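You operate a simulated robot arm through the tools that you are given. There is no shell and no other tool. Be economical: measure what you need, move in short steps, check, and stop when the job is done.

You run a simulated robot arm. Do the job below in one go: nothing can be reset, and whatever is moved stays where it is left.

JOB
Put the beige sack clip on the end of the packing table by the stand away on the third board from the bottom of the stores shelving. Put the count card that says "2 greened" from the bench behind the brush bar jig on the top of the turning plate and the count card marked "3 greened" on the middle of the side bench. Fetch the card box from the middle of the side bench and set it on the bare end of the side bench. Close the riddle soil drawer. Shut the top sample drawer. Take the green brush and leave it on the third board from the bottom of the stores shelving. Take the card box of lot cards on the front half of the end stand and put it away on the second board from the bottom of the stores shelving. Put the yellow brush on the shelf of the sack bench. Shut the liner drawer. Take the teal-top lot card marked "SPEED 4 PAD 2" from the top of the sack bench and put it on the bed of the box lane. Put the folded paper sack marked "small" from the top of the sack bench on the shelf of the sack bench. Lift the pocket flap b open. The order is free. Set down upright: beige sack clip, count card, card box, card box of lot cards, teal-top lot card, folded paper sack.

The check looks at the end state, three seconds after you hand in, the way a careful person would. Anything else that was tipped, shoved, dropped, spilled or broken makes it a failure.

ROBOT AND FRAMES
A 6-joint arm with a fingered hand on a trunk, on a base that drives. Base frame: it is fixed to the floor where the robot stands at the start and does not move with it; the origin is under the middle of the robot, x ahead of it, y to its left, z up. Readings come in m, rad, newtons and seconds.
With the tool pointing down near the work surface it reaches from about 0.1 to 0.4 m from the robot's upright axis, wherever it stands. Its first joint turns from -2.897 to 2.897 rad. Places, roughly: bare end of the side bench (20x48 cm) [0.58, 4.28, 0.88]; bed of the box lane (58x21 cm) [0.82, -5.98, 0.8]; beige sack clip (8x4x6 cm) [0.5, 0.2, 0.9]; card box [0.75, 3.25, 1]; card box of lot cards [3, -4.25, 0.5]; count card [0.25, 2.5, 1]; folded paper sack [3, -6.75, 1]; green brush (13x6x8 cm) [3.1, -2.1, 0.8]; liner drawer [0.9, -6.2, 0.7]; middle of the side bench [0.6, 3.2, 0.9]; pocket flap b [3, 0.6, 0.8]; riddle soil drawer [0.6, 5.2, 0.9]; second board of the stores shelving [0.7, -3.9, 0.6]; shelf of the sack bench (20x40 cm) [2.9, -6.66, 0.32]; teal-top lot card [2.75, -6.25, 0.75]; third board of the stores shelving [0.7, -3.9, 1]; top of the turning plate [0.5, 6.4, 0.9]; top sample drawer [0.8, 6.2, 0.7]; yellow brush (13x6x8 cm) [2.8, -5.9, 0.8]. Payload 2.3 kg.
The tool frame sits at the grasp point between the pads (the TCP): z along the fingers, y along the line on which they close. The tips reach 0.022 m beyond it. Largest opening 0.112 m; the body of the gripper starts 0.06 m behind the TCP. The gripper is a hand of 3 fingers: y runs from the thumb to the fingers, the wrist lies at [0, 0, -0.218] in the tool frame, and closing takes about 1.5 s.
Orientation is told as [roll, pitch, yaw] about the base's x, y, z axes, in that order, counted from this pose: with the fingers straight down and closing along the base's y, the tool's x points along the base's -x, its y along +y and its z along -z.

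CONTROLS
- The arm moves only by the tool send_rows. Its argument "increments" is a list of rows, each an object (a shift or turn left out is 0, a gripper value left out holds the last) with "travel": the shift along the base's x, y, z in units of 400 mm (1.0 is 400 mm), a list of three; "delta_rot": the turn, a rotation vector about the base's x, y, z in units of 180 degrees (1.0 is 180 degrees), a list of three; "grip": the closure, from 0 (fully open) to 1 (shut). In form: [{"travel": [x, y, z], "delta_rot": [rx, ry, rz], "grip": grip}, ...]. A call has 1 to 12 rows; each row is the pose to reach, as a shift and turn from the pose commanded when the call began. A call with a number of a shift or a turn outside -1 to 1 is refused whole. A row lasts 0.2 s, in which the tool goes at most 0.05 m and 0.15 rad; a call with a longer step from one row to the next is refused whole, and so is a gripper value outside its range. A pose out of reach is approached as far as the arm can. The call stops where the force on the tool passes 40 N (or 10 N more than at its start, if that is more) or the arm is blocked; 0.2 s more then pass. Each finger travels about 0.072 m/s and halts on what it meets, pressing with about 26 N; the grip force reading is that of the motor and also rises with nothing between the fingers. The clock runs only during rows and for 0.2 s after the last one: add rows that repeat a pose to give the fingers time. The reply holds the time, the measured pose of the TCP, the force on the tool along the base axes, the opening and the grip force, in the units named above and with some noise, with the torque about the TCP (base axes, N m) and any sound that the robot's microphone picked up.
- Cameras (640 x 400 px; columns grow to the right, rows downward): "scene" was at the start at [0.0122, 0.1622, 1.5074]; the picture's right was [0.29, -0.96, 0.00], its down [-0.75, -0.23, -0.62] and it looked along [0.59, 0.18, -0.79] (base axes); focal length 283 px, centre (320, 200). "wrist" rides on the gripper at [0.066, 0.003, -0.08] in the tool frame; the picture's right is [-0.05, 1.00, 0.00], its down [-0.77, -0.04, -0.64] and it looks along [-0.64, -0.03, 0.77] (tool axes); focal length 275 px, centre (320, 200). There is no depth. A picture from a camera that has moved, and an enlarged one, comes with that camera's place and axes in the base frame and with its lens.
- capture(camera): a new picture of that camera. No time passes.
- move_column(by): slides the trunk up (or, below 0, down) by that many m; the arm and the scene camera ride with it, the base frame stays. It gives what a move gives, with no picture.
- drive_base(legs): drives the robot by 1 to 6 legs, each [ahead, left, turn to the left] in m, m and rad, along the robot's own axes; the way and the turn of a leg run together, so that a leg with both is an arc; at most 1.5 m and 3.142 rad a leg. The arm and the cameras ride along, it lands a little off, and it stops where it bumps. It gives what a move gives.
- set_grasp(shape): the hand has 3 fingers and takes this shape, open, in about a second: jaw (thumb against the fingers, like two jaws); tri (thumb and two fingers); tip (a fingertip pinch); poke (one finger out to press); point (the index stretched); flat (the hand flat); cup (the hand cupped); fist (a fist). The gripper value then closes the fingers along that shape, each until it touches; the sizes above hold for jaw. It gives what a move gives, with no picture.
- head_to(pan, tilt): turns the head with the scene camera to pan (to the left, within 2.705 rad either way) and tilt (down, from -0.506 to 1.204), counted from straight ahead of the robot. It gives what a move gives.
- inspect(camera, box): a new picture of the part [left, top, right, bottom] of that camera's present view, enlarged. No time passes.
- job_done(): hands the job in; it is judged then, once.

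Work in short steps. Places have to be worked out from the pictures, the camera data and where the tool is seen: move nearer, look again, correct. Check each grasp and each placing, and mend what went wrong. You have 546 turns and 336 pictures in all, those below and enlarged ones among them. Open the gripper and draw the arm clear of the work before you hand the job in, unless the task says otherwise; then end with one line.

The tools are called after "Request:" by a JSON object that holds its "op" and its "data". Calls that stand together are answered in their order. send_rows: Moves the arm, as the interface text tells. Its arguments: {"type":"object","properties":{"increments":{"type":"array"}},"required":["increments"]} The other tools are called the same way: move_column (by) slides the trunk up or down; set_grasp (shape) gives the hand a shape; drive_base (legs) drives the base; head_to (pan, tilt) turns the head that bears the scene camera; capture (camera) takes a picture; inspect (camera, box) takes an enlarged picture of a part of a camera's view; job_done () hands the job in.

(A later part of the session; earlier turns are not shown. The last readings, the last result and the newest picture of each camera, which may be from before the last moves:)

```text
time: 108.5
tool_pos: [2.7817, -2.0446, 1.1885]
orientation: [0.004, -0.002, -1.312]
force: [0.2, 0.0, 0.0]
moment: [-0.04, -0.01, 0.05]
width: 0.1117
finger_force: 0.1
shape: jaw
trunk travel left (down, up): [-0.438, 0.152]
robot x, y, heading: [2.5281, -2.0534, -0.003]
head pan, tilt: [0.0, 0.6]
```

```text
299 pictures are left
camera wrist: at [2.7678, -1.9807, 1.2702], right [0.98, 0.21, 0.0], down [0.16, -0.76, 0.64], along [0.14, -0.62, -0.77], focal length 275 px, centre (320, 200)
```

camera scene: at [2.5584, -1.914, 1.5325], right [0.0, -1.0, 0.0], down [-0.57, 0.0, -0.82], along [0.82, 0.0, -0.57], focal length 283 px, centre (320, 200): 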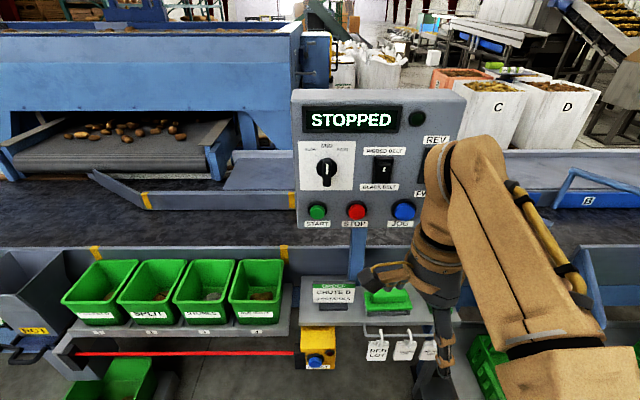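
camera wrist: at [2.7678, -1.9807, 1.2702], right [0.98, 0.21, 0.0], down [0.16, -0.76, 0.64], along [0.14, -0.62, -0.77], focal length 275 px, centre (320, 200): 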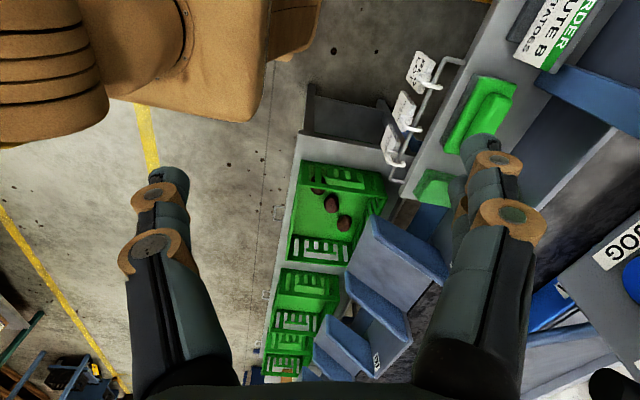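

Two-view check: the control panel's face (buttons) is at x≈3.07, z 1.05–1.4, right above the brush (≈[3.07, −2.10, 0.85]). So I'll approach with the hand tilted forward, turned so its camera is away from the sign. First turn the hand, staying clear.

Request:
{"op": "send_rows", "data": {"increments": [{"travel": [-0.03, 0, 0], "delta_rot": [0, 0, 0.047], "grip": 0}, {"travel": [-0.06, 0, 0], "delta_rot": [0, 0, 0.094]}, {"travel": [-0.1, 0, 0], "delta_rot": [0, 0, 0.141]}, {"travel": [-0.1, 0, 0], "delta_rot": [0, 0, 0.188]}, {"travel": [-0.1, 0, 0], "delta_rot": [0, 0, 0.235]}, {"travel": [-0.1, 0, 0], "delta_rot": [0, 0, 0.282]}, {"travel": [-0.1, 0, 0], "delta_rot": [0, 0, 0.329]}, {"travel": [-0.1, 0, 0], "delta_rot": [0, 0, 0.376]}, {"travel": [-0.1, 0, 0], "delta_rot": [0, 0, 0.423]}, {"travel": [-0.1, 0, 0], "delta_rot": [0, 0, 0.47]}]}}

Request:
{"op": "send_rows", "data": {"increments": [{"delta_rot": [0, 0, 0.047]}, {"delta_rot": [0, 0, 0.094]}, {"delta_rot": [0, 0, 0.141]}, {"delta_rot": [0, 0, 0.188]}, {"delta_rot": [0, 0, 0.235]}, {"delta_rot": [0, 0, 0.282]}, {"delta_rot": [0, 0, 0.329]}, {"delta_rot": [0, 0, 0.376]}, {"delta_rot": [0, 0, 0.423]}, {"delta_rot": [0, 0, 0.448]}]}}

```text
time: 110.7
tool_pos: [2.7417, -2.0458, 1.1878]
orientation: [0.005, 0.0, 0.168]
force: [0.3, 0.4, 0.6]
moment: [0.02, 0.02, 0.03]
width: 0.1117
finger_force: 0.0
shape: jaw
trunk travel left (down, up): [-0.438, 0.152]
robot x, y, heading: [2.5285, -2.0501, -0.004]
head pan, tilt: [0.0, 0.6]
```

```text
time: 112.9
tool_pos: [2.6862, -1.9546, 1.1296]
orientation: [0.001, 0.002, 1.571]
force: [0.2, -0.7, 0.3]
moment: [-0.01, 0.0, 0.01]
width: 0.1118
finger_force: 0.0
shape: jaw
out of reach, approached as far as the arm can: row 3, 4, 5, 6, 7, 8, 9, 10
trunk travel left (down, up): [-0.438, 0.152]
robot x, y, heading: [2.5273, -2.0565, -0.007]
head pan, tilt: [0.0, 0.6]
```

Orientation reached but position was pulled in; farther out should be in reach.

Request:
{"op": "send_rows", "data": {"increments": [{"travel": [0.1, 0, 0]}, {"travel": [0.2, 0, 0]}, {"travel": [0.25, 0, 0]}, {"travel": [0.25, 0, 0]}]}}

Request:
{"op": "capture", "data": {"camera": "scene"}}

```text
time: 113.9
tool_pos: [2.7551, -1.9217, 1.1013]
orientation: [0.0, 0.002, 1.57]
force: [-0.1, 0.2, 0.0]
moment: [0.03, 0.0, 0.0]
width: 0.1117
finger_force: 0.1
shape: jaw
out of reach, approached as far as the arm can: row 1, 2, 3, 4
trunk travel left (down, up): [-0.438, 0.152]
robot x, y, heading: [2.5306, -2.053, -0.01]
head pan, tilt: [0.0, 0.6]
```

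```text
298 pictures are left
camera scene: at [2.5582, -1.9139, 1.5325], right [0.0, -1.0, 0.0], down [-0.56, 0.0, -0.83], along [0.83, 0.0, -0.56], focal length 283 px, centre (320, 200)
```

scene: 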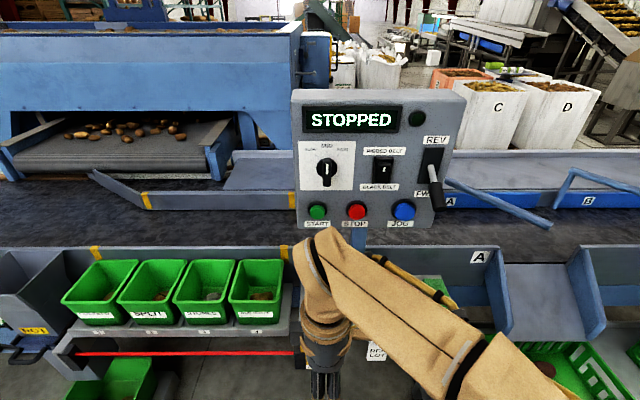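

The wrist roll can't go that way; I return to yaw −90° and will grasp slightly to the right so the camera clears the sign.

Request:
{"op": "send_rows", "data": {"increments": [{"travel": [-0.1, 0, 0.0], "delta_rot": [0, 0, -0.047]}, {"travel": [-0.1, 0, 0.0], "delta_rot": [0, 0, -0.094]}, {"travel": [-0.1, 0, 0], "delta_rot": [0, 0, -0.141]}, {"travel": [-0.1, 0, 0], "delta_rot": [0, 0, -0.188]}, {"travel": [-0.1, 0, 0], "delta_rot": [0, 0, -0.235]}, {"travel": [-0.1, 0, 0], "delta_rot": [0, 0, -0.282]}, {"travel": [-0.1, 0, 0], "delta_rot": [0, 0, -0.329]}, {"travel": [-0.1, 0, 0], "delta_rot": [0, 0, -0.376]}, {"travel": [-0.1, 0, 0], "delta_rot": [0, 0, -0.423]}, {"travel": [-0.1, 0, 0], "delta_rot": [0, 0, -0.47]}, {"travel": [-0.1, 0, 0], "delta_rot": [0, 0, -0.5]}]}}

Request:
{"op": "send_rows", "data": {"increments": [{"delta_rot": [0, 0, -0.047]}, {"delta_rot": [0, 0, -0.094]}, {"delta_rot": [0, 0, -0.141]}, {"delta_rot": [0, 0, -0.188]}, {"delta_rot": [0, 0, -0.235]}, {"delta_rot": [0, 0, -0.282]}, {"delta_rot": [0, 0, -0.329]}, {"delta_rot": [0, 0, -0.376]}, {"delta_rot": [0, 0, -0.423]}, {"delta_rot": [0, 0, -0.47]}, {"delta_rot": [0, 0, -0.5]}]}}

```text
time: 116.3
tool_pos: [2.7167, -1.9203, 1.1018]
orientation: [0.003, -0.001, -0.001]
force: [0.5, 0.4, -0.7]
moment: [0.01, 0.01, 0.02]
width: 0.1122
finger_force: 0.1
shape: jaw
trunk travel left (down, up): [-0.438, 0.152]
robot x, y, heading: [2.5286, -2.0539, -0.007]
head pan, tilt: [0.0, 0.6]
```

```text
time: 118.7
tool_pos: [2.7152, -1.9204, 1.1012]
orientation: [0.004, 0.001, -1.572]
force: [0.3, -0.1, 1.2]
moment: [-0.01, 0.01, -0.01]
width: 0.1122
finger_force: 0.0
shape: jaw
trunk travel left (down, up): [-0.438, 0.152]
robot x, y, heading: [2.5308, -2.0532, -0.004]
head pan, tilt: [0.0, 0.6]
```

Now drive 0.08 ahead, then tilt the hand forward 35° while moving in front of the brush.

Request:
{"op": "drive_base", "data": {"legs": [[0.08, 0, 0.004]]}}

Request:
{"op": "send_rows", "data": {"increments": [{"travel": [0, -0.1, 0], "delta_rot": [0, -0.04, 0]}, {"travel": [0.02, -0.2, 0], "delta_rot": [0, -0.08, 0]}, {"travel": [0.1, -0.3, -0.02], "delta_rot": [0, -0.12, 0]}, {"travel": [0.18, -0.38, -0.04], "delta_rot": [0, -0.16, 0]}, {"travel": [0.26, -0.46, -0.06], "delta_rot": [0, -0.194, 0]}, {"travel": [0.3, -0.5, -0.1], "delta_rot": [0, -0.194, 0]}]}}

Request:
{"op": "capture", "data": {"camera": "scene"}}

Request:
{"op": "capture", "data": {"camera": "wrist"}}

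```text
time: 119.7
tool_pos: [2.7967, -1.9203, 1.102]
orientation: [0.0, 0.001, -1.565]
force: [-0.3, 0.1, 0.2]
moment: [0.0, 0.01, -0.04]
width: 0.112
finger_force: 0.0
shape: jaw
trunk travel left (down, up): [-0.438, 0.152]
robot x, y, heading: [2.6123, -2.0537, -0.002]
head pan, tilt: [0.0, 0.6]
```

```text
refused: row 3 steps farther than a row can; nothing moved
```

```text
297 pictures are left
camera scene: at [2.6399, -1.914, 1.5325], right [0.0, -1.0, 0.0], down [-0.57, 0.0, -0.82], along [0.82, 0.0, -0.57], focal length 283 px, centre (320, 200)
```

scene: 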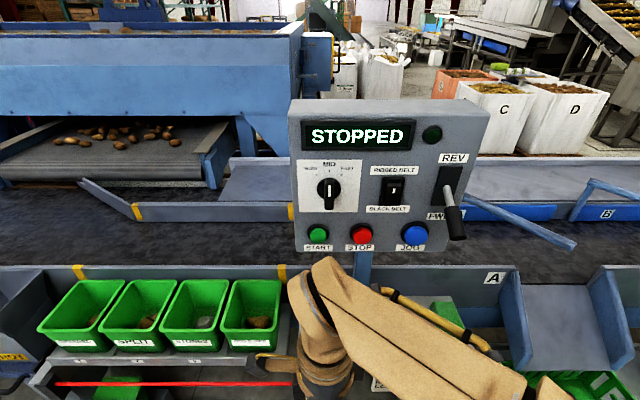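

```text
296 pictures are left
camera wrist: at [2.7994, -1.8541, 1.1823], right [1.0, -0.04, 0.0], down [-0.03, -0.77, 0.64], along [-0.03, -0.64, -0.77], focal length 275 px, centre (320, 200)
```

wrist: 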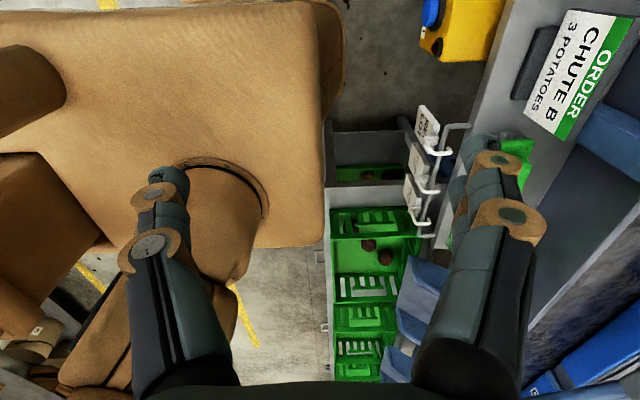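

Step too large; same motion in smaller rows.

Request:
{"op": "send_rows", "data": {"increments": [{"travel": [0, -0.1, 0], "delta_rot": [0, -0.03, 0]}, {"travel": [0.02, -0.2, 0], "delta_rot": [0, -0.06, 0]}, {"travel": [0.06, -0.3, -0.01], "delta_rot": [0, -0.09, 0]}, {"travel": [0.12, -0.38, -0.02], "delta_rot": [0, -0.12, 0]}, {"travel": [0.18, -0.45, -0.04], "delta_rot": [0, -0.15, 0]}, {"travel": [0.25, -0.5, -0.06], "delta_rot": [0, -0.18, 0]}, {"travel": [0.3, -0.5, -0.1], "delta_rot": [0, -0.194, 0]}]}}

Request:
{"op": "capture", "data": {"camera": "scene"}}

Request:
{"op": "capture", "data": {"camera": "wrist"}}

```text
time: 121.3
tool_pos: [2.9171, -2.1195, 1.0615]
orientation: [0.613, -0.002, -1.567]
force: [-0.9, 0.3, -0.2]
moment: [-0.02, -0.01, 0.0]
width: 0.1119
finger_force: 0.1
shape: jaw
trunk travel left (down, up): [-0.438, 0.152]
robot x, y, heading: [2.6119, -2.0536, -0.001]
head pan, tilt: [0.0, 0.6]
```

```text
295 pictures are left
camera scene: at [2.639, -1.9142, 1.5326], right [0.0, -1.0, 0.0], down [-0.57, 0.0, -0.82], along [0.82, 0.0, -0.57], focal length 283 px, centre (320, 200)
```

scene: 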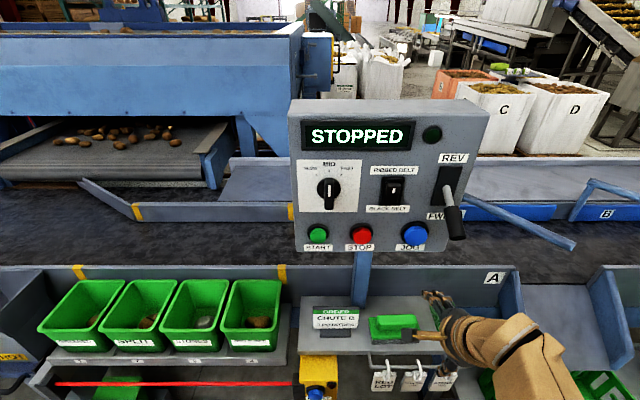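

```text
294 pictures are left
camera wrist: at [2.8729, -2.0545, 1.1298], right [0.82, -0.04, 0.57], down [-0.39, -0.77, 0.5], along [0.42, -0.64, -0.65], focal length 275 px, centre (320, 200)
```

wrist: 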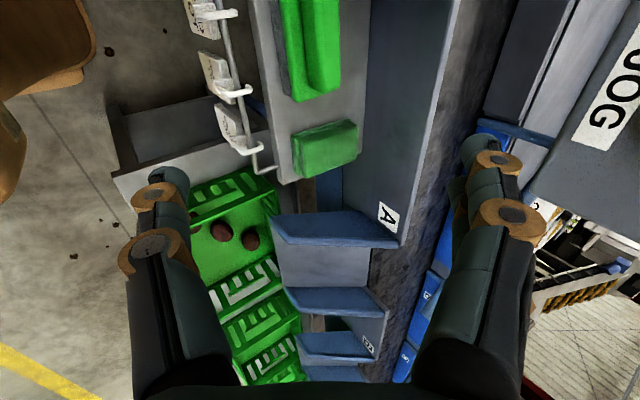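

The tilt works and the brush is now in full view; I zoom in to measure.

Request:
{"op": "inspect", "data": {"camera": "scene", "box": [340, 280, 500, 380]}}

Request:
{"op": "inspect", "data": {"camera": "wrist", "box": [240, 0, 400, 100]}}

```text
4.00 times, centred on (420, 330) of scene
camera zoom: at [2.639, -1.9142, 1.5326], right [0.0, -1.0, 0.0], down [-0.57, 0.0, -0.82], along [0.82, 0.0, -0.57], focal length 1131 px, centre (-80, -320)
```

zoom: 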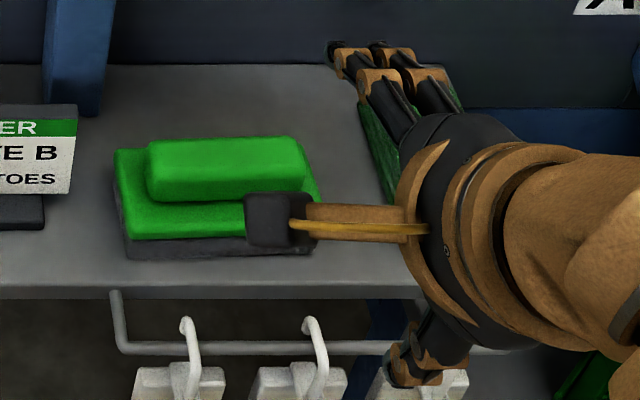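

```text
4.00 times, centred on (320, 50) of wrist
camera zoom: at [2.8729, -2.0545, 1.1298], right [0.82, -0.04, 0.57], down [-0.39, -0.77, 0.5], along [0.42, -0.64, -0.65], focal length 1101 px, centre (320, 800)
```

zoom: 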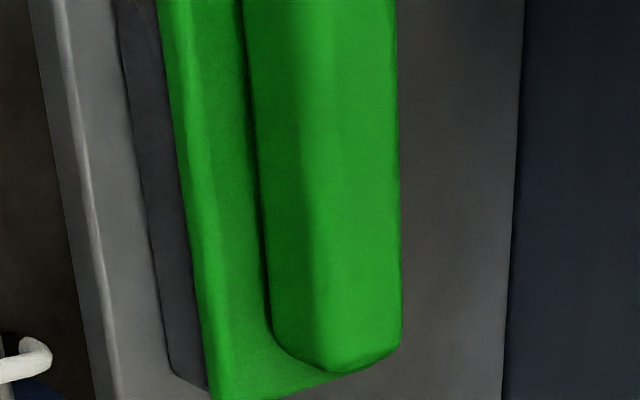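

Refined: handle centre ≈ [3.05, −2.105], top z ≈ 0.88; panel face nearer x≈3.12. A 15° tilt suffices and gives a cleaner pinch. I reduce the tilt and move to a pre-grasp under the panel edge.

Request:
{"op": "send_rows", "data": {"increments": [{"travel": [0, 0.012, -0.06], "delta_rot": [0, 0.04, 0]}, {"travel": [0, 0.024, -0.12], "delta_rot": [0, 0.08, 0]}, {"travel": [0.08, 0.024, -0.179], "delta_rot": [0, 0.111, 0]}, {"travel": [0.18, 0.024, -0.179], "delta_rot": [0, 0.111, 0]}, {"travel": [0.25, 0.024, -0.179], "delta_rot": [0, 0.111, 0]}]}}

Request:
{"op": "capture", "data": {"camera": "wrist"}}

Request:
{"op": "capture", "data": {"camera": "scene"}}

```text
time: 122.5
tool_pos: [3.0161, -2.1099, 0.9895]
orientation: [0.263, -0.002, -1.569]
force: [-0.1, 0.4, 0.3]
moment: [0.0, 0.03, 0.04]
width: 0.112
finger_force: 0.0
shape: jaw
trunk travel left (down, up): [-0.438, 0.152]
robot x, y, heading: [2.6147, -2.0519, -0.002]
head pan, tilt: [0.0, 0.6]
```

```text
291 pictures are left
camera wrist: at [2.9983, -2.0448, 1.0693], right [0.96, -0.04, 0.26], down [-0.2, -0.77, 0.61], along [0.17, -0.64, -0.75], focal length 275 px, centre (320, 200)
```

wrist: 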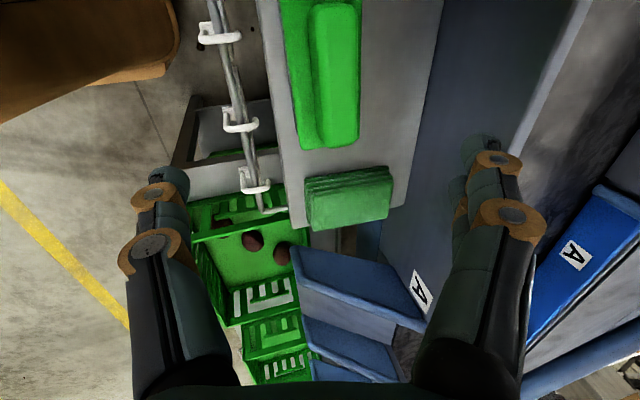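

```text
290 pictures are left
camera scene: at [2.6396, -1.9142, 1.5325], right [0.0, -1.0, 0.0], down [-0.57, 0.0, -0.82], along [0.82, 0.0, -0.57], focal length 283 px, centre (320, 200)
```

scene: 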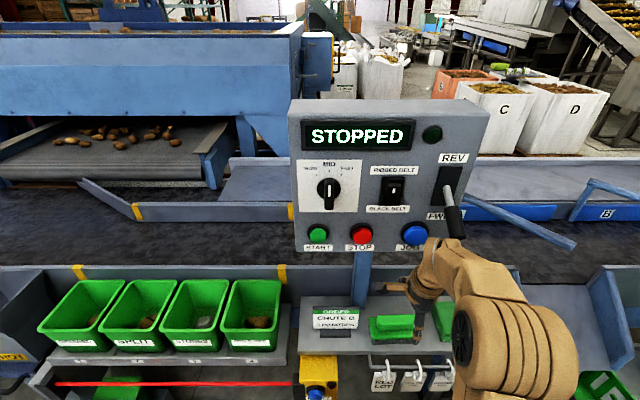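

Wrist view agrees (handle end at [3.055, −2.152]). I descend to the handle and close.

Request:
{"op": "send_rows", "data": {"increments": [{"travel": [0.04, 0, -0.1], "grip": 0}, {"travel": [0.08, 0, -0.2]}, {"travel": [0.09, 0, -0.281]}, {"travel": [0.09, 0, -0.281]}]}}

Request:
{"op": "capture", "data": {"camera": "wrist"}}

Request:
{"op": "inspect", "data": {"camera": "scene", "box": [340, 250, 500, 380]}}

```text
time: 123.5
tool_pos: [3.052, -2.1098, 0.8748]
orientation: [0.264, -0.003, -1.566]
force: [-0.3, 0.1, -0.2]
moment: [0.01, 0.0, 0.0]
width: 0.112
finger_force: 0.0
shape: jaw
trunk travel left (down, up): [-0.438, 0.152]
robot x, y, heading: [2.6115, -2.0544, 0.001]
head pan, tilt: [0.0, 0.6]
```

```text
289 pictures are left
camera wrist: at [3.0333, -2.0445, 0.9561], right [0.96, -0.04, 0.26], down [-0.2, -0.77, 0.61], along [0.18, -0.64, -0.75], focal length 275 px, centre (320, 200)
```

wrist: 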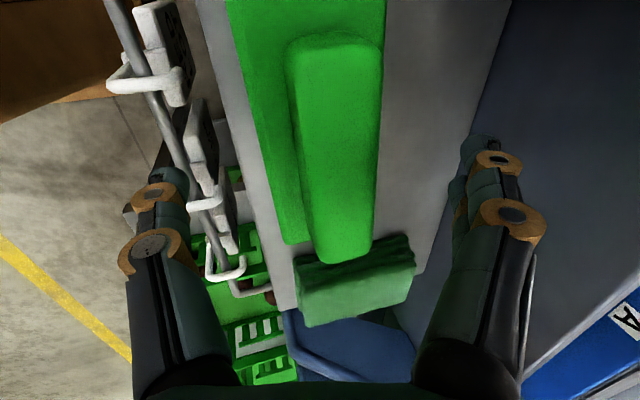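

```text
3.08 times, centred on (420, 315) of scene
camera zoom: at [2.6384, -1.914, 1.5326], right [0.0, -1.0, 0.0], down [-0.56, 0.0, -0.83], along [0.83, 0.0, -0.56], focal length 870 px, centre (12, -154)
```

zoom: 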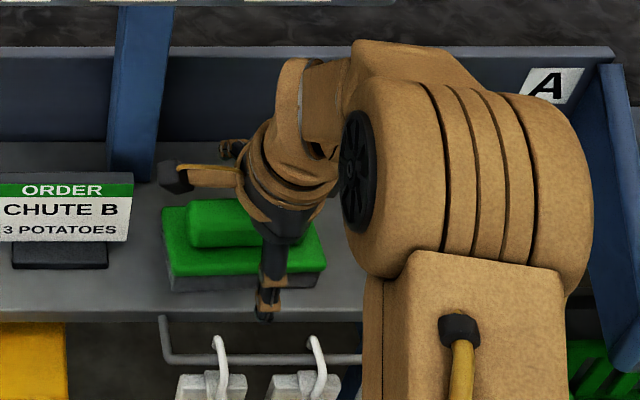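

Slightly raise and shift toward the handle centre, then close.

Request:
{"op": "send_rows", "data": {"increments": [{"travel": [0.012, 0, 0.018], "grip": 0}, {"travel": [0.012, 0, 0.018], "grip": 0.5}, {"travel": [0.012, 0, 0.018], "grip": 1}, {"travel": [0.012, 0, 0.018], "grip": 1}, {"travel": [0.012, 0, 0.018], "grip": 1}, {"travel": [0.012, 0, 0.018], "grip": 1}, {"travel": [0.012, 0, 0.018], "grip": 1}, {"travel": [0.012, 0, 0.018], "grip": 1}]}}

Request:
{"op": "capture", "data": {"camera": "wrist"}}

Request:
{"op": "inspect", "data": {"camera": "scene", "box": [340, 250, 500, 380]}}

```text
time: 125.3
tool_pos: [3.0564, -2.1105, 0.8843]
orientation: [0.263, -0.003, -1.566]
force: [-0.1, 0.2, 1.5]
moment: [-0.02, 0.0, -0.02]
width: 0.0254
finger_force: 26.7
shape: jaw
trunk travel left (down, up): [-0.438, 0.152]
robot x, y, heading: [2.6092, -2.0556, 0.001]
head pan, tilt: [0.0, 0.6]
```

```text
287 pictures are left
camera wrist: at [3.0381, -2.0447, 0.9637], right [0.96, -0.04, 0.26], down [-0.2, -0.77, 0.61], along [0.18, -0.64, -0.75], focal length 275 px, centre (320, 200)
```

wrist: 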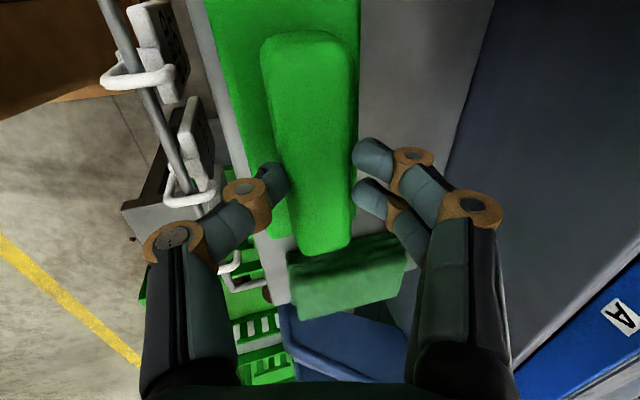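

```text
3.08 times, centred on (420, 315) of scene
camera zoom: at [2.6386, -1.9141, 1.5326], right [0.0, -1.0, 0.0], down [-0.56, 0.0, -0.83], along [0.83, 0.0, -0.56], focal length 870 px, centre (12, -154)
```

zoom: 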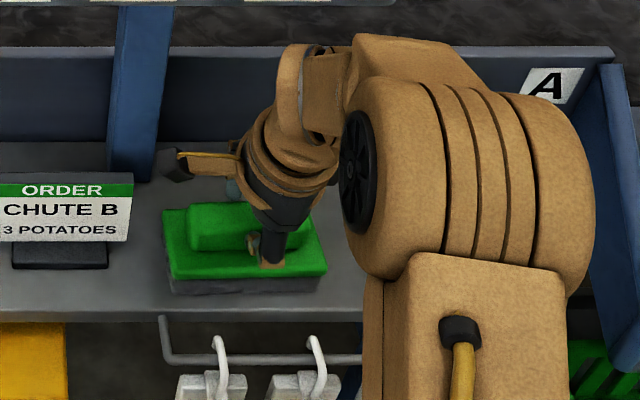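

Held (0.025 m, 26 N). Small lift, then draw back out from under the panel.

Request:
{"op": "send_rows", "data": {"increments": [{"travel": [0, 0, 0.05], "grip": 1}, {"travel": [-0.03, 0, 0.12]}, {"travel": [-0.13, 0, 0.16]}, {"travel": [-0.25, 0, 0.18]}, {"travel": [-0.35, 0, 0.25]}, {"travel": [-0.4, 0, 0.35]}]}}

Request:
{"op": "capture", "data": {"camera": "wrist"}}

Request:
{"op": "capture", "data": {"camera": "scene"}}

```text
time: 126.7
tool_pos: [2.8962, -2.1097, 1.0233]
orientation: [0.262, -0.002, -1.565]
force: [-0.1, 0.9, -1.5]
moment: [0.02, -0.01, 0.01]
width: 0.0227
finger_force: 26.2
shape: jaw
trunk travel left (down, up): [-0.438, 0.152]
robot x, y, heading: [2.6091, -2.0522, -0.004]
head pan, tilt: [0.0, 0.6]
```

```text
285 pictures are left
camera wrist: at [2.8774, -2.0436, 1.1028], right [0.96, -0.04, 0.26], down [-0.2, -0.77, 0.61], along [0.18, -0.64, -0.75], focal length 275 px, centre (320, 200)
```

wrist: 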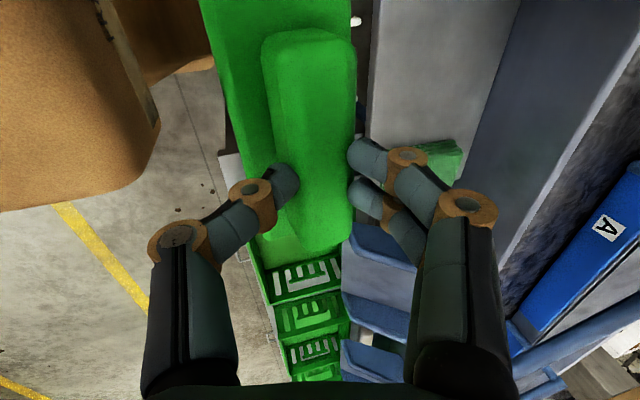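

```text
284 pictures are left
camera scene: at [2.6381, -1.9139, 1.5325], right [0.0, -1.0, 0.0], down [-0.56, 0.0, -0.83], along [0.83, 0.0, -0.56], focal length 283 px, centre (320, 200)
```

scene: 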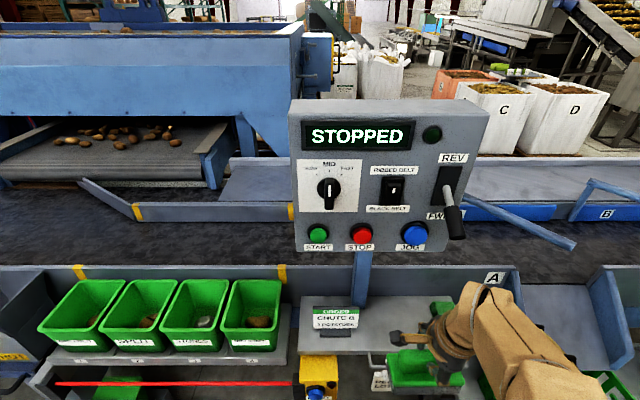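

Brush held. I level the hand, raise it, then back out, turn around and go to the free left end of the third board (y≈−4.54).

Request:
{"op": "send_rows", "data": {"increments": [{"travel": [0, 0, 0.08], "delta_rot": [0, 0.03, 0], "grip": 1}, {"travel": [0, 0, 0.16], "delta_rot": [0, 0.06, 0]}, {"travel": [0, 0, 0.24], "delta_rot": [0, 0.083, 0]}, {"travel": [-0.06, 0.05, 0.32], "delta_rot": [0, 0.083, 0]}, {"travel": [-0.12, 0.12, 0.4], "delta_rot": [0, 0.083, 0]}]}}

Request:
{"op": "drive_base", "data": {"legs": [[-1.0, 0, 0], [0, 0, 3.14], [0, 1.2, 0], [0, 1.2, 0]]}}

Request:
{"op": "capture", "data": {"camera": "scene"}}

Request:
{"op": "capture", "data": {"camera": "wrist"}}

```text
time: 127.9
tool_pos: [2.8482, -2.0619, 1.185]
orientation: [0.004, -0.001, -1.565]
force: [-0.5, -0.1, -2.1]
moment: [0.0, -0.06, -0.01]
width: 0.0225
finger_force: 25.9
shape: jaw
trunk travel left (down, up): [-0.438, 0.152]
robot x, y, heading: [2.6078, -2.0547, 0.002]
head pan, tilt: [0.0, 0.6]
```

```text
time: 151.8
tool_pos: [1.3671, -4.4358, 1.1834]
orientation: [0.003, 0.0, 1.567]
force: [-0.2, 0.2, -2.5]
moment: [-0.01, 0.04, 0.04]
width: 0.022
finger_force: 26.0
shape: jaw
trunk travel left (down, up): [-0.438, 0.152]
robot x, y, heading: [1.6048, -4.4467, 3.127]
head pan, tilt: [0.0, 0.6]
```

```text
283 pictures are left
camera scene: at [1.5759, -4.5871, 1.5325], right [0.01, 1.0, 0.0], down [0.56, -0.01, -0.83], along [-0.82, 0.01, -0.56], focal length 283 px, centre (320, 200)
```

scene: 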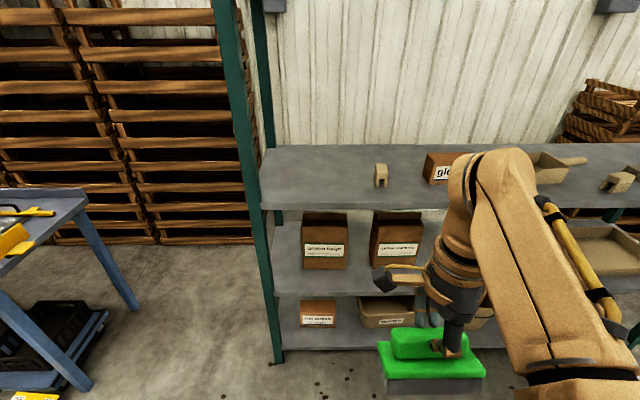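

```text
282 pictures are left
camera wrist: at [1.3645, -4.5027, 1.2656], right [-1.0, 0.05, 0.0], down [0.04, 0.77, 0.64], along [0.03, 0.64, -0.77], focal length 275 px, centre (320, 200)
```

wrist: 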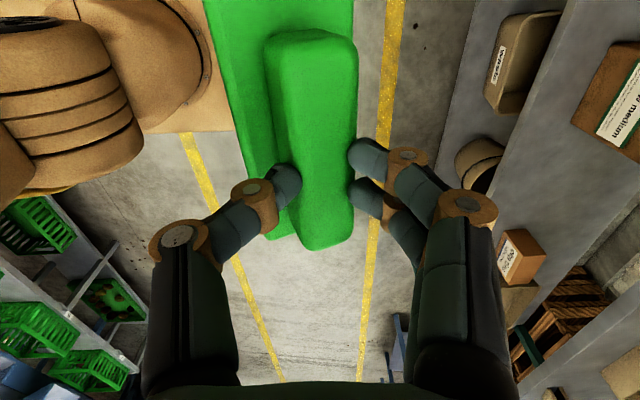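

The free spot is at about [0.76, −4.56] on the third board. I drive up to it.

Request:
{"op": "drive_base", "data": {"legs": [[0.44, 0.05, 0.012]]}}

Request:
{"op": "capture", "data": {"camera": "scene"}}

```text
time: 154.5
tool_pos: [0.9258, -4.487, 1.1836]
orientation: [0.003, 0.0, 1.575]
force: [-0.7, 0.4, -1.7]
moment: [0.02, 0.02, -0.02]
width: 0.022
finger_force: 26.2
shape: jaw
trunk travel left (down, up): [-0.438, 0.152]
robot x, y, heading: [1.1647, -4.496, -3.145]
head pan, tilt: [0.0, 0.6]
```

```text
281 pictures are left
camera scene: at [1.1354, -4.635, 1.5325], right [0.0, 1.0, 0.0], down [0.57, 0.0, -0.82], along [-0.82, 0.0, -0.57], focal length 283 px, centre (320, 200)
```

scene: 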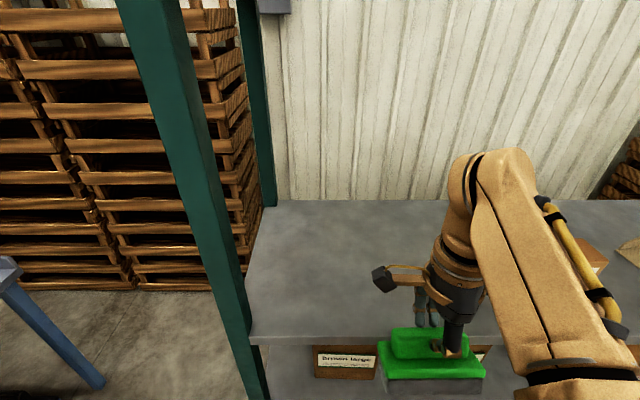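

Move over the spot and lower to just above the board.

Request:
{"op": "send_rows", "data": {"increments": [{"travel": [-0.1, -0.04, 0], "grip": 1}, {"travel": [-0.2, -0.08, 0]}, {"travel": [-0.3, -0.12, 0]}, {"travel": [-0.4, -0.145, -0.02]}, {"travel": [-0.4, -0.145, -0.12]}, {"travel": [-0.4, -0.145, -0.2]}]}}

Request:
{"op": "capture", "data": {"camera": "scene"}}

```text
time: 155.9
tool_pos: [0.7659, -4.5435, 1.1122]
orientation: [0.021, 0.0, 1.578]
force: [-3.7, 0.3, 27.7]
moment: [-0.05, 0.39, 0.0]
width: 0.0262
finger_force: 25.5
shape: jaw
out of reach, approached as far as the arm can: row 4
trunk travel left (down, up): [-0.438, 0.152]
robot x, y, heading: [1.1665, -4.4931, -3.146]
head pan, tilt: [0.0, 0.6]
stopped in row 6: the force on the tool passed its limit at 54 N (the readings are from after the stop); the commanded pose is now the measured one
```

```text
280 pictures are left
camera scene: at [1.1384, -4.6347, 1.5331], right [0.0, 1.0, 0.0], down [0.56, 0.0, -0.83], along [-0.83, 0.0, -0.56], focal length 283 px, centre (320, 200)
```

scene: 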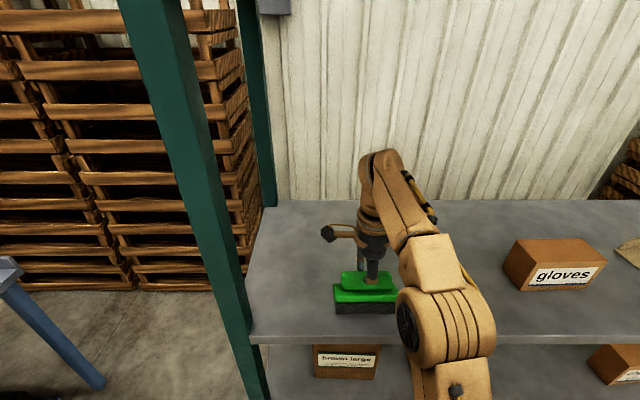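

It touched down earlier than expected (the brush hangs lower in the grip). I ease up 4 mm and look closely.

Request:
{"op": "send_rows", "data": {"increments": [{"travel": [0, 0, 0.008], "grip": 1}, {"travel": [0, 0, 0.008], "grip": 1}]}}

Request:
{"op": "inspect", "data": {"camera": "scene", "box": [310, 220, 430, 330]}}

Request:
{"op": "capture", "data": {"camera": "wrist"}}

```text
time: 156.5
tool_pos: [0.7648, -4.5432, 1.1129]
orientation: [0.013, 0.001, 1.577]
force: [-0.4, -0.4, 8.1]
moment: [0.03, 0.1, 0.01]
width: 0.025
finger_force: 26.2
shape: jaw
trunk travel left (down, up): [-0.438, 0.152]
robot x, y, heading: [1.1591, -4.4911, -3.143]
head pan, tilt: [0.0, 0.6]
```

```text
3.64 times, centred on (370, 275) of scene
camera zoom: at [1.1371, -4.6347, 1.5325], right [0.0, 1.0, 0.0], down [0.56, 0.0, -0.83], along [-0.83, 0.0, -0.56], focal length 1028 px, centre (138, -73)
```

zoom: 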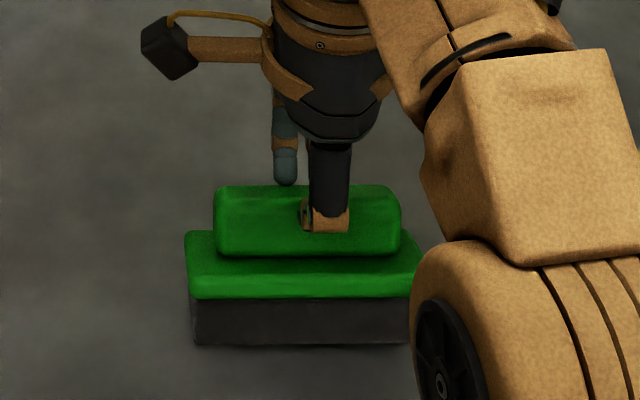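

```text
278 pictures are left
camera wrist: at [0.7641, -4.6101, 1.1945], right [-1.0, 0.04, 0.01], down [0.04, 0.77, 0.63], along [0.02, 0.63, -0.77], focal length 275 px, centre (320, 200)
```

wrist: 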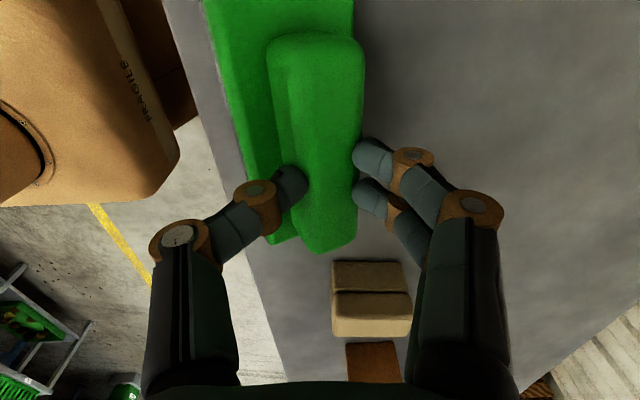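

Contact is light; I release slowly and rise.

Request:
{"op": "send_rows", "data": {"increments": [{"travel": [0, 0, 0], "grip": 0.75}, {"travel": [0, 0, 0], "grip": 0.7}, {"travel": [0, 0, 0], "grip": 0.65}, {"travel": [0, 0, 0], "grip": 0.6}, {"travel": [0, 0, 0], "grip": 0.4}, {"travel": [0, 0, 0], "grip": 0.3}, {"travel": [0, 0, 0], "grip": 0.2}, {"travel": [0, 0, 0], "grip": 0.2}, {"travel": [0, 0, 0.1], "grip": 0.2}, {"travel": [0, 0, 0.2], "grip": 0.2}]}}

Request:
{"op": "capture", "data": {"camera": "scene"}}

Request:
{"op": "capture", "data": {"camera": "wrist"}}

```text
time: 158.7
tool_pos: [0.7879, -4.5455, 1.1721]
orientation: [0.016, 0.001, 1.578]
force: [0.3, 0.1, 0.3]
moment: [-0.01, -0.02, 0.02]
width: 0.0895
finger_force: 0.1
shape: jaw
out of reach, approached as far as the arm can: row 9, 10
trunk travel left (down, up): [-0.438, 0.152]
robot x, y, heading: [1.1621, -4.4955, -3.144]
head pan, tilt: [0.0, 0.6]
```

```text
277 pictures are left
camera scene: at [1.1377, -4.6351, 1.5326], right [0.0, 1.0, 0.0], down [0.56, 0.0, -0.83], along [-0.83, 0.0, -0.56], focal length 283 px, centre (320, 200)
```

scene: 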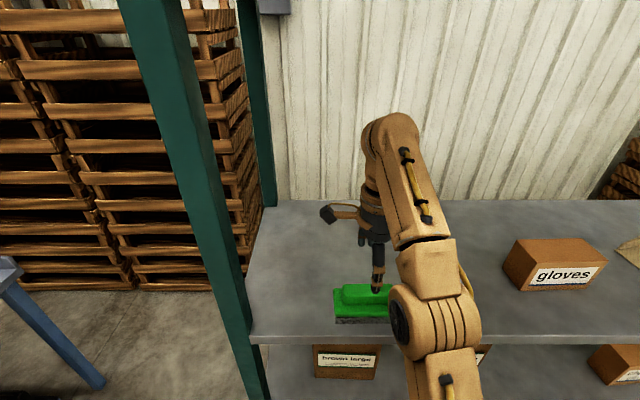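

```text
276 pictures are left
camera wrist: at [0.7875, -4.6123, 1.2525], right [-1.0, 0.04, 0.02], down [0.04, 0.77, 0.63], along [0.01, 0.63, -0.77], focal length 275 px, centre (320, 200)
```

wrist: 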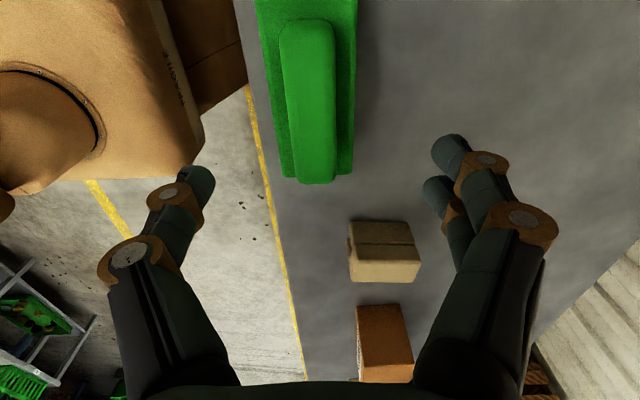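

Brush lies flat. Next: the card box of lot cards at the end stand. Back off, turn round and look.

Request:
{"op": "drive_base", "data": {"legs": [[-0.45, 0, 0]]}}

Request:
{"op": "send_rows", "data": {"increments": [{"travel": [0.1, 0.05, 0.02], "grip": 0}, {"travel": [0.2, 0.1, 0.04], "grip": 0}, {"travel": [0.3, 0.12, 0.06], "grip": 0}]}}

Request:
{"op": "drive_base", "data": {"legs": [[0, 0, 3.14], [0, 0.15, 0]]}}

Request:
{"op": "capture", "data": {"camera": "scene"}}

```text
time: 161.4
tool_pos: [1.2331, -4.546, 1.1692]
orientation: [0.015, 0.002, 1.579]
force: [0.3, 0.1, -0.4]
moment: [0.0, 0.02, 0.0]
width: 0.0894
finger_force: 0.0
shape: jaw
trunk travel left (down, up): [-0.438, 0.152]
robot x, y, heading: [1.609, -4.492, -3.14]
head pan, tilt: [0.0, 0.6]
```

```text
time: 162.2
tool_pos: [1.357, -4.497, 1.1944]
orientation: [0.018, 0.002, 1.579]
force: [-0.6, -0.6, -0.3]
moment: [-0.02, 0.04, -0.02]
width: 0.1119
finger_force: 0.1
shape: jaw
trunk travel left (down, up): [-0.438, 0.152]
robot x, y, heading: [1.6096, -4.4957, -3.143]
head pan, tilt: [0.0, 0.6]
```

```text
time: 170.9
tool_pos: [1.873, -4.3482, 1.1936]
orientation: [0.017, 0.001, -1.591]
force: [-0.3, 0.2, 0.5]
moment: [-0.01, 0.0, 0.02]
width: 0.1119
finger_force: 0.1
shape: jaw
trunk travel left (down, up): [-0.438, 0.152]
robot x, y, heading: [1.613, -4.3449, -0.029]
head pan, tilt: [0.0, 0.6]
```

```text
275 pictures are left
camera scene: at [1.6477, -4.2031, 1.5324], right [-0.03, -1.0, 0.0], down [-0.56, 0.01, -0.83], along [0.82, -0.02, -0.56], focal length 283 px, centre (320, 200)
```

scene: 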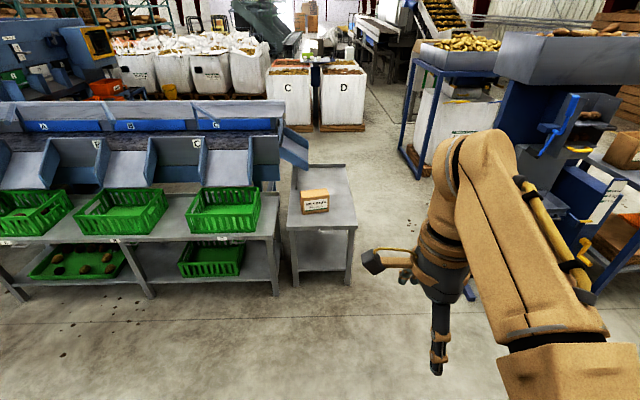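

The card box is on the end stand. I drive up and lower the trunk for the low stand.

Request:
{"op": "drive_base", "data": {"legs": [[0, 0, 0.029], [0.7, 0.05, 0]]}}

Request:
{"op": "move_column", "data": {"by": -0.25}}

Request:
{"op": "capture", "data": {"camera": "scene"}}

Request:
{"op": "capture", "data": {"camera": "wrist"}}

```text
time: 175.1
tool_pos: [2.5701, -4.2934, 1.1944]
orientation: [0.015, 0.003, -1.57]
force: [-0.2, -0.8, -0.7]
moment: [-0.01, 0.03, 0.02]
width: 0.1116
finger_force: 0.1
shape: jaw
trunk travel left (down, up): [-0.438, 0.152]
robot x, y, heading: [2.3176, -4.2979, -0.002]
head pan, tilt: [0.0, 0.6]
```

```text
time: 177.6
tool_pos: [2.5701, -4.2933, 0.943]
orientation: [0.016, 0.002, -1.57]
force: [-0.3, -0.1, 0.3]
moment: [-0.01, 0.01, -0.01]
width: 0.112
finger_force: 0.1
shape: jaw
trunk travel left (down, up): [-0.188, 0.402]
robot x, y, heading: [2.3138, -4.2988, -0.003]
head pan, tilt: [0.0, 0.6]
```

```text
274 pictures are left
camera scene: at [2.3416, -4.1553, 1.2826], right [0.0, -1.0, 0.0], down [-0.56, 0.0, -0.83], along [0.83, 0.0, -0.56], focal length 283 px, centre (320, 200)
```

scene: 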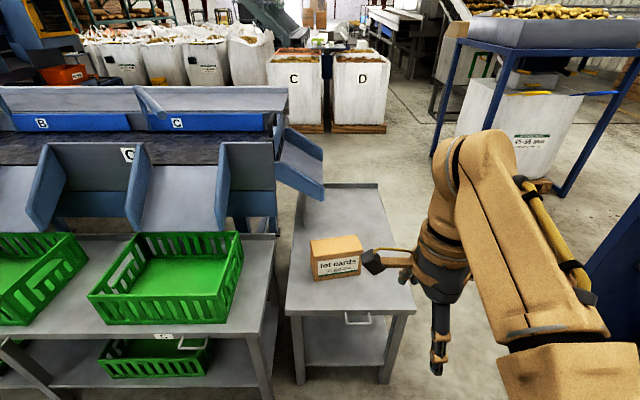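

```text
273 pictures are left
camera wrist: at [2.5713, -4.2279, 1.025], right [1.0, -0.04, 0.02], down [-0.04, -0.77, 0.63], along [-0.02, -0.63, -0.77], focal length 275 px, centre (320, 200)
```

wrist: 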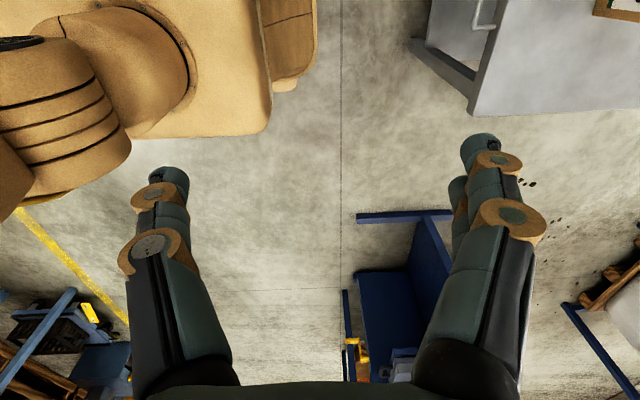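

Request:
{"op": "inspect", "data": {"camera": "scene", "box": [270, 210, 430, 330]}}

```text
3.33 times, centred on (350, 270) of scene
camera zoom: at [2.3416, -4.1553, 1.2826], right [0.0, -1.0, 0.0], down [-0.56, 0.0, -0.83], along [0.83, 0.0, -0.56], focal length 942 px, centre (220, -33)
```

zoom: 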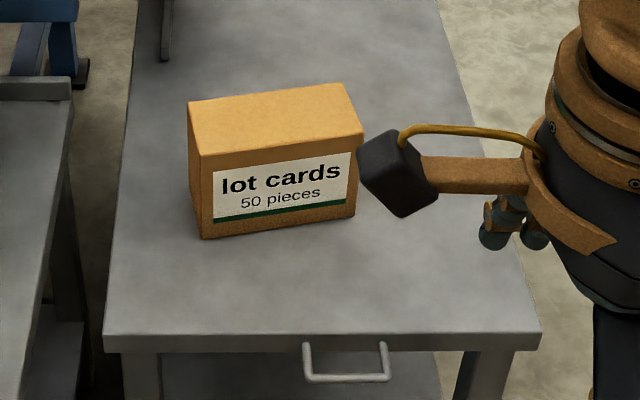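

Box ≈ 15×7×11 cm, centre [3.00, −4.206], turned ~10°, stand top ≈0.55. Plan: pick it vertically, turn it 90° on the stand, then regrasp with a forward-tilted hand so it can go under the third board. I drive a bit nearer.

Request:
{"op": "drive_base", "data": {"legs": [[0.25, 0.09, 0]]}}

Request:
{"op": "send_rows", "data": {"increments": [{"travel": [0.08, 0, -0.05], "delta_rot": [0, 0.005, 0.02], "grip": 0}, {"travel": [0.16, 0, -0.1], "delta_rot": [0, 0.005, 0.05]}, {"travel": [0.25, 0, -0.15], "delta_rot": [0, 0.005, 0.055]}, {"travel": [0.32, 0, -0.2], "delta_rot": [0, 0.005, 0.055]}]}}

Request:
{"op": "capture", "data": {"camera": "scene"}}

Request:
{"op": "capture", "data": {"camera": "wrist"}}

```text
time: 179.5
tool_pos: [2.821, -4.2067, 0.9431]
orientation: [0.015, 0.0, -1.574]
force: [-0.6, 0.1, 0.4]
moment: [-0.02, -0.02, 0.03]
width: 0.1117
finger_force: 0.1
shape: jaw
trunk travel left (down, up): [-0.188, 0.402]
robot x, y, heading: [2.5676, -4.2081, -0.011]
head pan, tilt: [0.0, 0.6]
```

```text
time: 180.5
tool_pos: [2.9503, -4.2066, 0.8626]
orientation: [0.0, 0.002, -1.399]
force: [0.0, -0.2, -0.5]
moment: [0.01, 0.03, 0.03]
width: 0.1122
finger_force: 0.2
shape: jaw
trunk travel left (down, up): [-0.188, 0.402]
robot x, y, heading: [2.5652, -4.2072, -0.012]
head pan, tilt: [0.0, 0.6]
```

```text
271 pictures are left
camera scene: at [2.5951, -4.0667, 1.2826], right [-0.01, -1.0, 0.0], down [-0.57, 0.0, -0.82], along [0.82, -0.01, -0.57], focal length 283 px, centre (320, 200)
```

scene: 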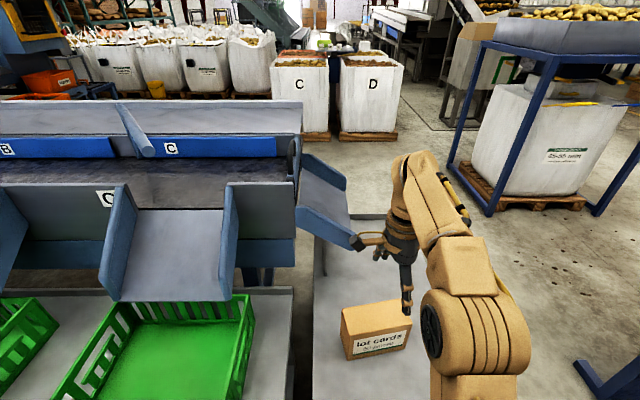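

```text
270 pictures are left
camera wrist: at [2.9425, -4.1413, 0.9455], right [0.99, 0.12, 0.0], down [0.1, -0.77, 0.63], along [0.08, -0.63, -0.77], focal length 275 px, centre (320, 200)
```

wrist: 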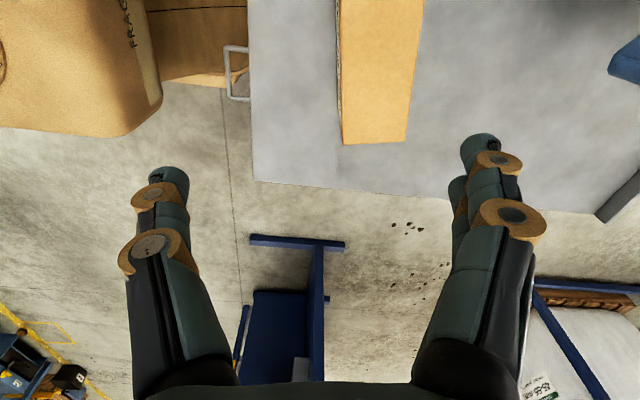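

The views agree (box centre [3.007, −4.206], top ≈0.664). Descend over it and grip.

Request:
{"op": "send_rows", "data": {"increments": [{"travel": [0.07, 0, -0.1], "grip": 0}, {"travel": [0.142, 0, -0.2]}, {"travel": [0.142, 0, -0.32]}, {"travel": [0.142, 0, -0.4]}]}}

Request:
{"op": "capture", "data": {"camera": "wrist"}}

```text
time: 181.5
tool_pos: [3.006, -4.2055, 0.702]
orientation: [0.0, 0.003, -1.399]
force: [-0.5, 0.0, -0.4]
moment: [0.0, 0.02, 0.0]
width: 0.1117
finger_force: 0.0
shape: jaw
trunk travel left (down, up): [-0.188, 0.402]
robot x, y, heading: [2.5682, -4.208, -0.009]
head pan, tilt: [0.0, 0.6]
```

```text
269 pictures are left
camera wrist: at [2.9988, -4.1409, 0.7841], right [0.99, 0.12, 0.0], down [0.1, -0.77, 0.63], along [0.08, -0.63, -0.77], focal length 275 px, centre (320, 200)
```

wrist: 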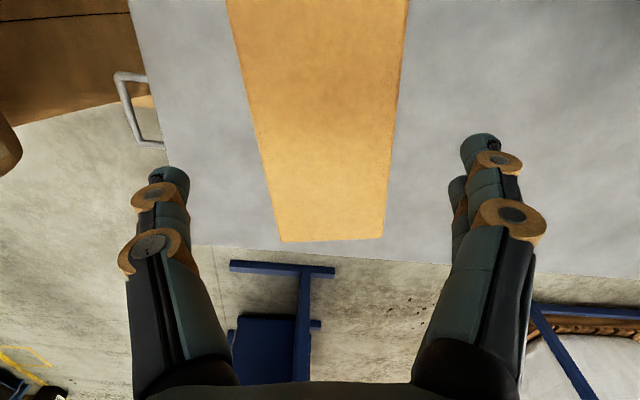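

Centred. Down and close.

Request:
{"op": "send_rows", "data": {"increments": [{"travel": [0, 0, -0.1], "delta_rot": [0, 0, 0.01], "grip": 0}, {"travel": [0, 0, -0.165], "delta_rot": [0, 0, 0.01]}, {"travel": [0, 0, -0.165], "delta_rot": [0, 0, 0.01], "grip": 0.5}, {"travel": [0, 0, -0.165], "delta_rot": [0, 0, 0.01], "grip": 1}, {"travel": [0, 0, -0.165], "delta_rot": [0, 0, 0.01], "grip": 1}, {"travel": [0, 0, -0.165], "delta_rot": [0, 0, 0.01], "grip": 1}, {"travel": [0, 0, -0.165], "delta_rot": [0, 0, 0.01], "grip": 1}]}}

Request:
{"op": "capture", "data": {"camera": "wrist"}}

```text
time: 183.1
tool_pos: [3.0073, -4.2061, 0.6353]
orientation: [0.001, 0.001, -1.369]
force: [0.7, 0.4, -0.5]
moment: [-0.05, -0.05, 0.04]
width: 0.071
finger_force: 25.8
shape: jaw
trunk travel left (down, up): [-0.188, 0.402]
robot x, y, heading: [2.566, -4.2074, -0.005]
head pan, tilt: [0.0, 0.6]
```

```text
268 pictures are left
camera wrist: at [2.9974, -4.1415, 0.7182], right [0.99, 0.15, 0.0], down [0.12, -0.76, 0.63], along [0.1, -0.63, -0.77], focal length 275 px, centre (320, 200)
```

wrist: 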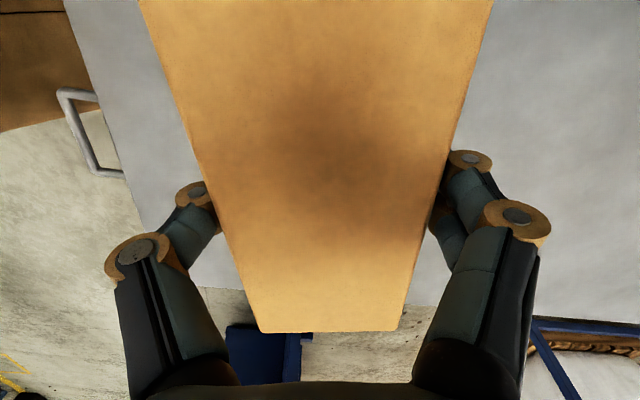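

Gripped at 0.071 m. Lift 5 cm, turn 78°, and set back down with the long side along x.

Request:
{"op": "send_rows", "data": {"increments": [{"travel": [0, 0, 0.08], "grip": 1}, {"travel": [0, 0, 0.15], "delta_rot": [0, 0, 0.04]}, {"travel": [0, 0, 0.15], "delta_rot": [0, 0, 0.085]}, {"travel": [0, 0, 0.15], "delta_rot": [0, 0, 0.13]}, {"travel": [0, 0, 0.15], "delta_rot": [0, 0, 0.175]}, {"travel": [0, 0, 0.15], "delta_rot": [0, 0, 0.22]}, {"travel": [0, 0, 0.15], "delta_rot": [0, 0, 0.265]}, {"travel": [0, 0, 0.15], "delta_rot": [0, 0, 0.31]}, {"travel": [0, 0, 0.15], "delta_rot": [0, 0, 0.355]}, {"travel": [0, 0, 0.15], "delta_rot": [0, 0, 0.4]}, {"travel": [0, 0, 0.15], "delta_rot": [0, 0, 0.436]}]}}

Request:
{"op": "send_rows", "data": {"increments": [{"travel": [0, 0, -0.08], "grip": 1}, {"travel": [0, 0, -0.13]}, {"travel": [0, 0, -0.145]}]}}

Request:
{"op": "capture", "data": {"camera": "scene"}}

```text
time: 185.5
tool_pos: [3.0074, -4.2055, 0.6967]
orientation: [-0.001, 0.004, 0.004]
force: [0.4, 0.1, -3.0]
moment: [0.02, 0.01, 0.02]
width: 0.0712
finger_force: 25.8
shape: jaw
trunk travel left (down, up): [-0.188, 0.402]
robot x, y, heading: [2.5661, -4.2074, -0.009]
head pan, tilt: [0.0, 0.6]
```

```text
time: 186.3
tool_pos: [3.0064, -4.2065, 0.6396]
orientation: [-0.001, 0.003, 0.002]
force: [0.0, 0.0, -3.4]
moment: [0.0, -0.01, 0.02]
width: 0.071
finger_force: 25.7
shape: jaw
trunk travel left (down, up): [-0.188, 0.402]
robot x, y, heading: [2.5668, -4.2048, -0.01]
head pan, tilt: [0.0, 0.6]
```

```text
267 pictures are left
camera scene: at [2.5952, -4.0667, 1.2825], right [-0.01, -1.0, 0.0], down [-0.57, 0.0, -0.82], along [0.82, -0.01, -0.57], focal length 283 px, centre (320, 200)
```

scene: 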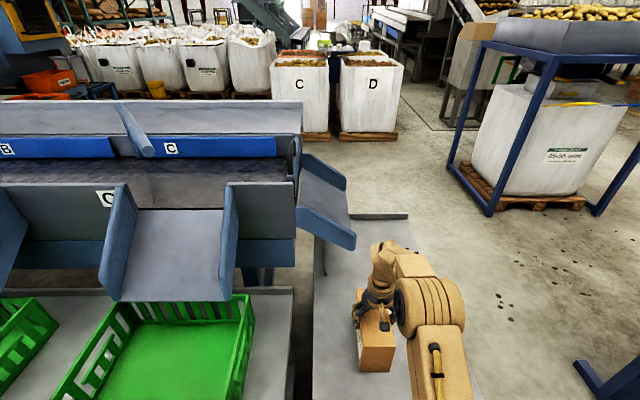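

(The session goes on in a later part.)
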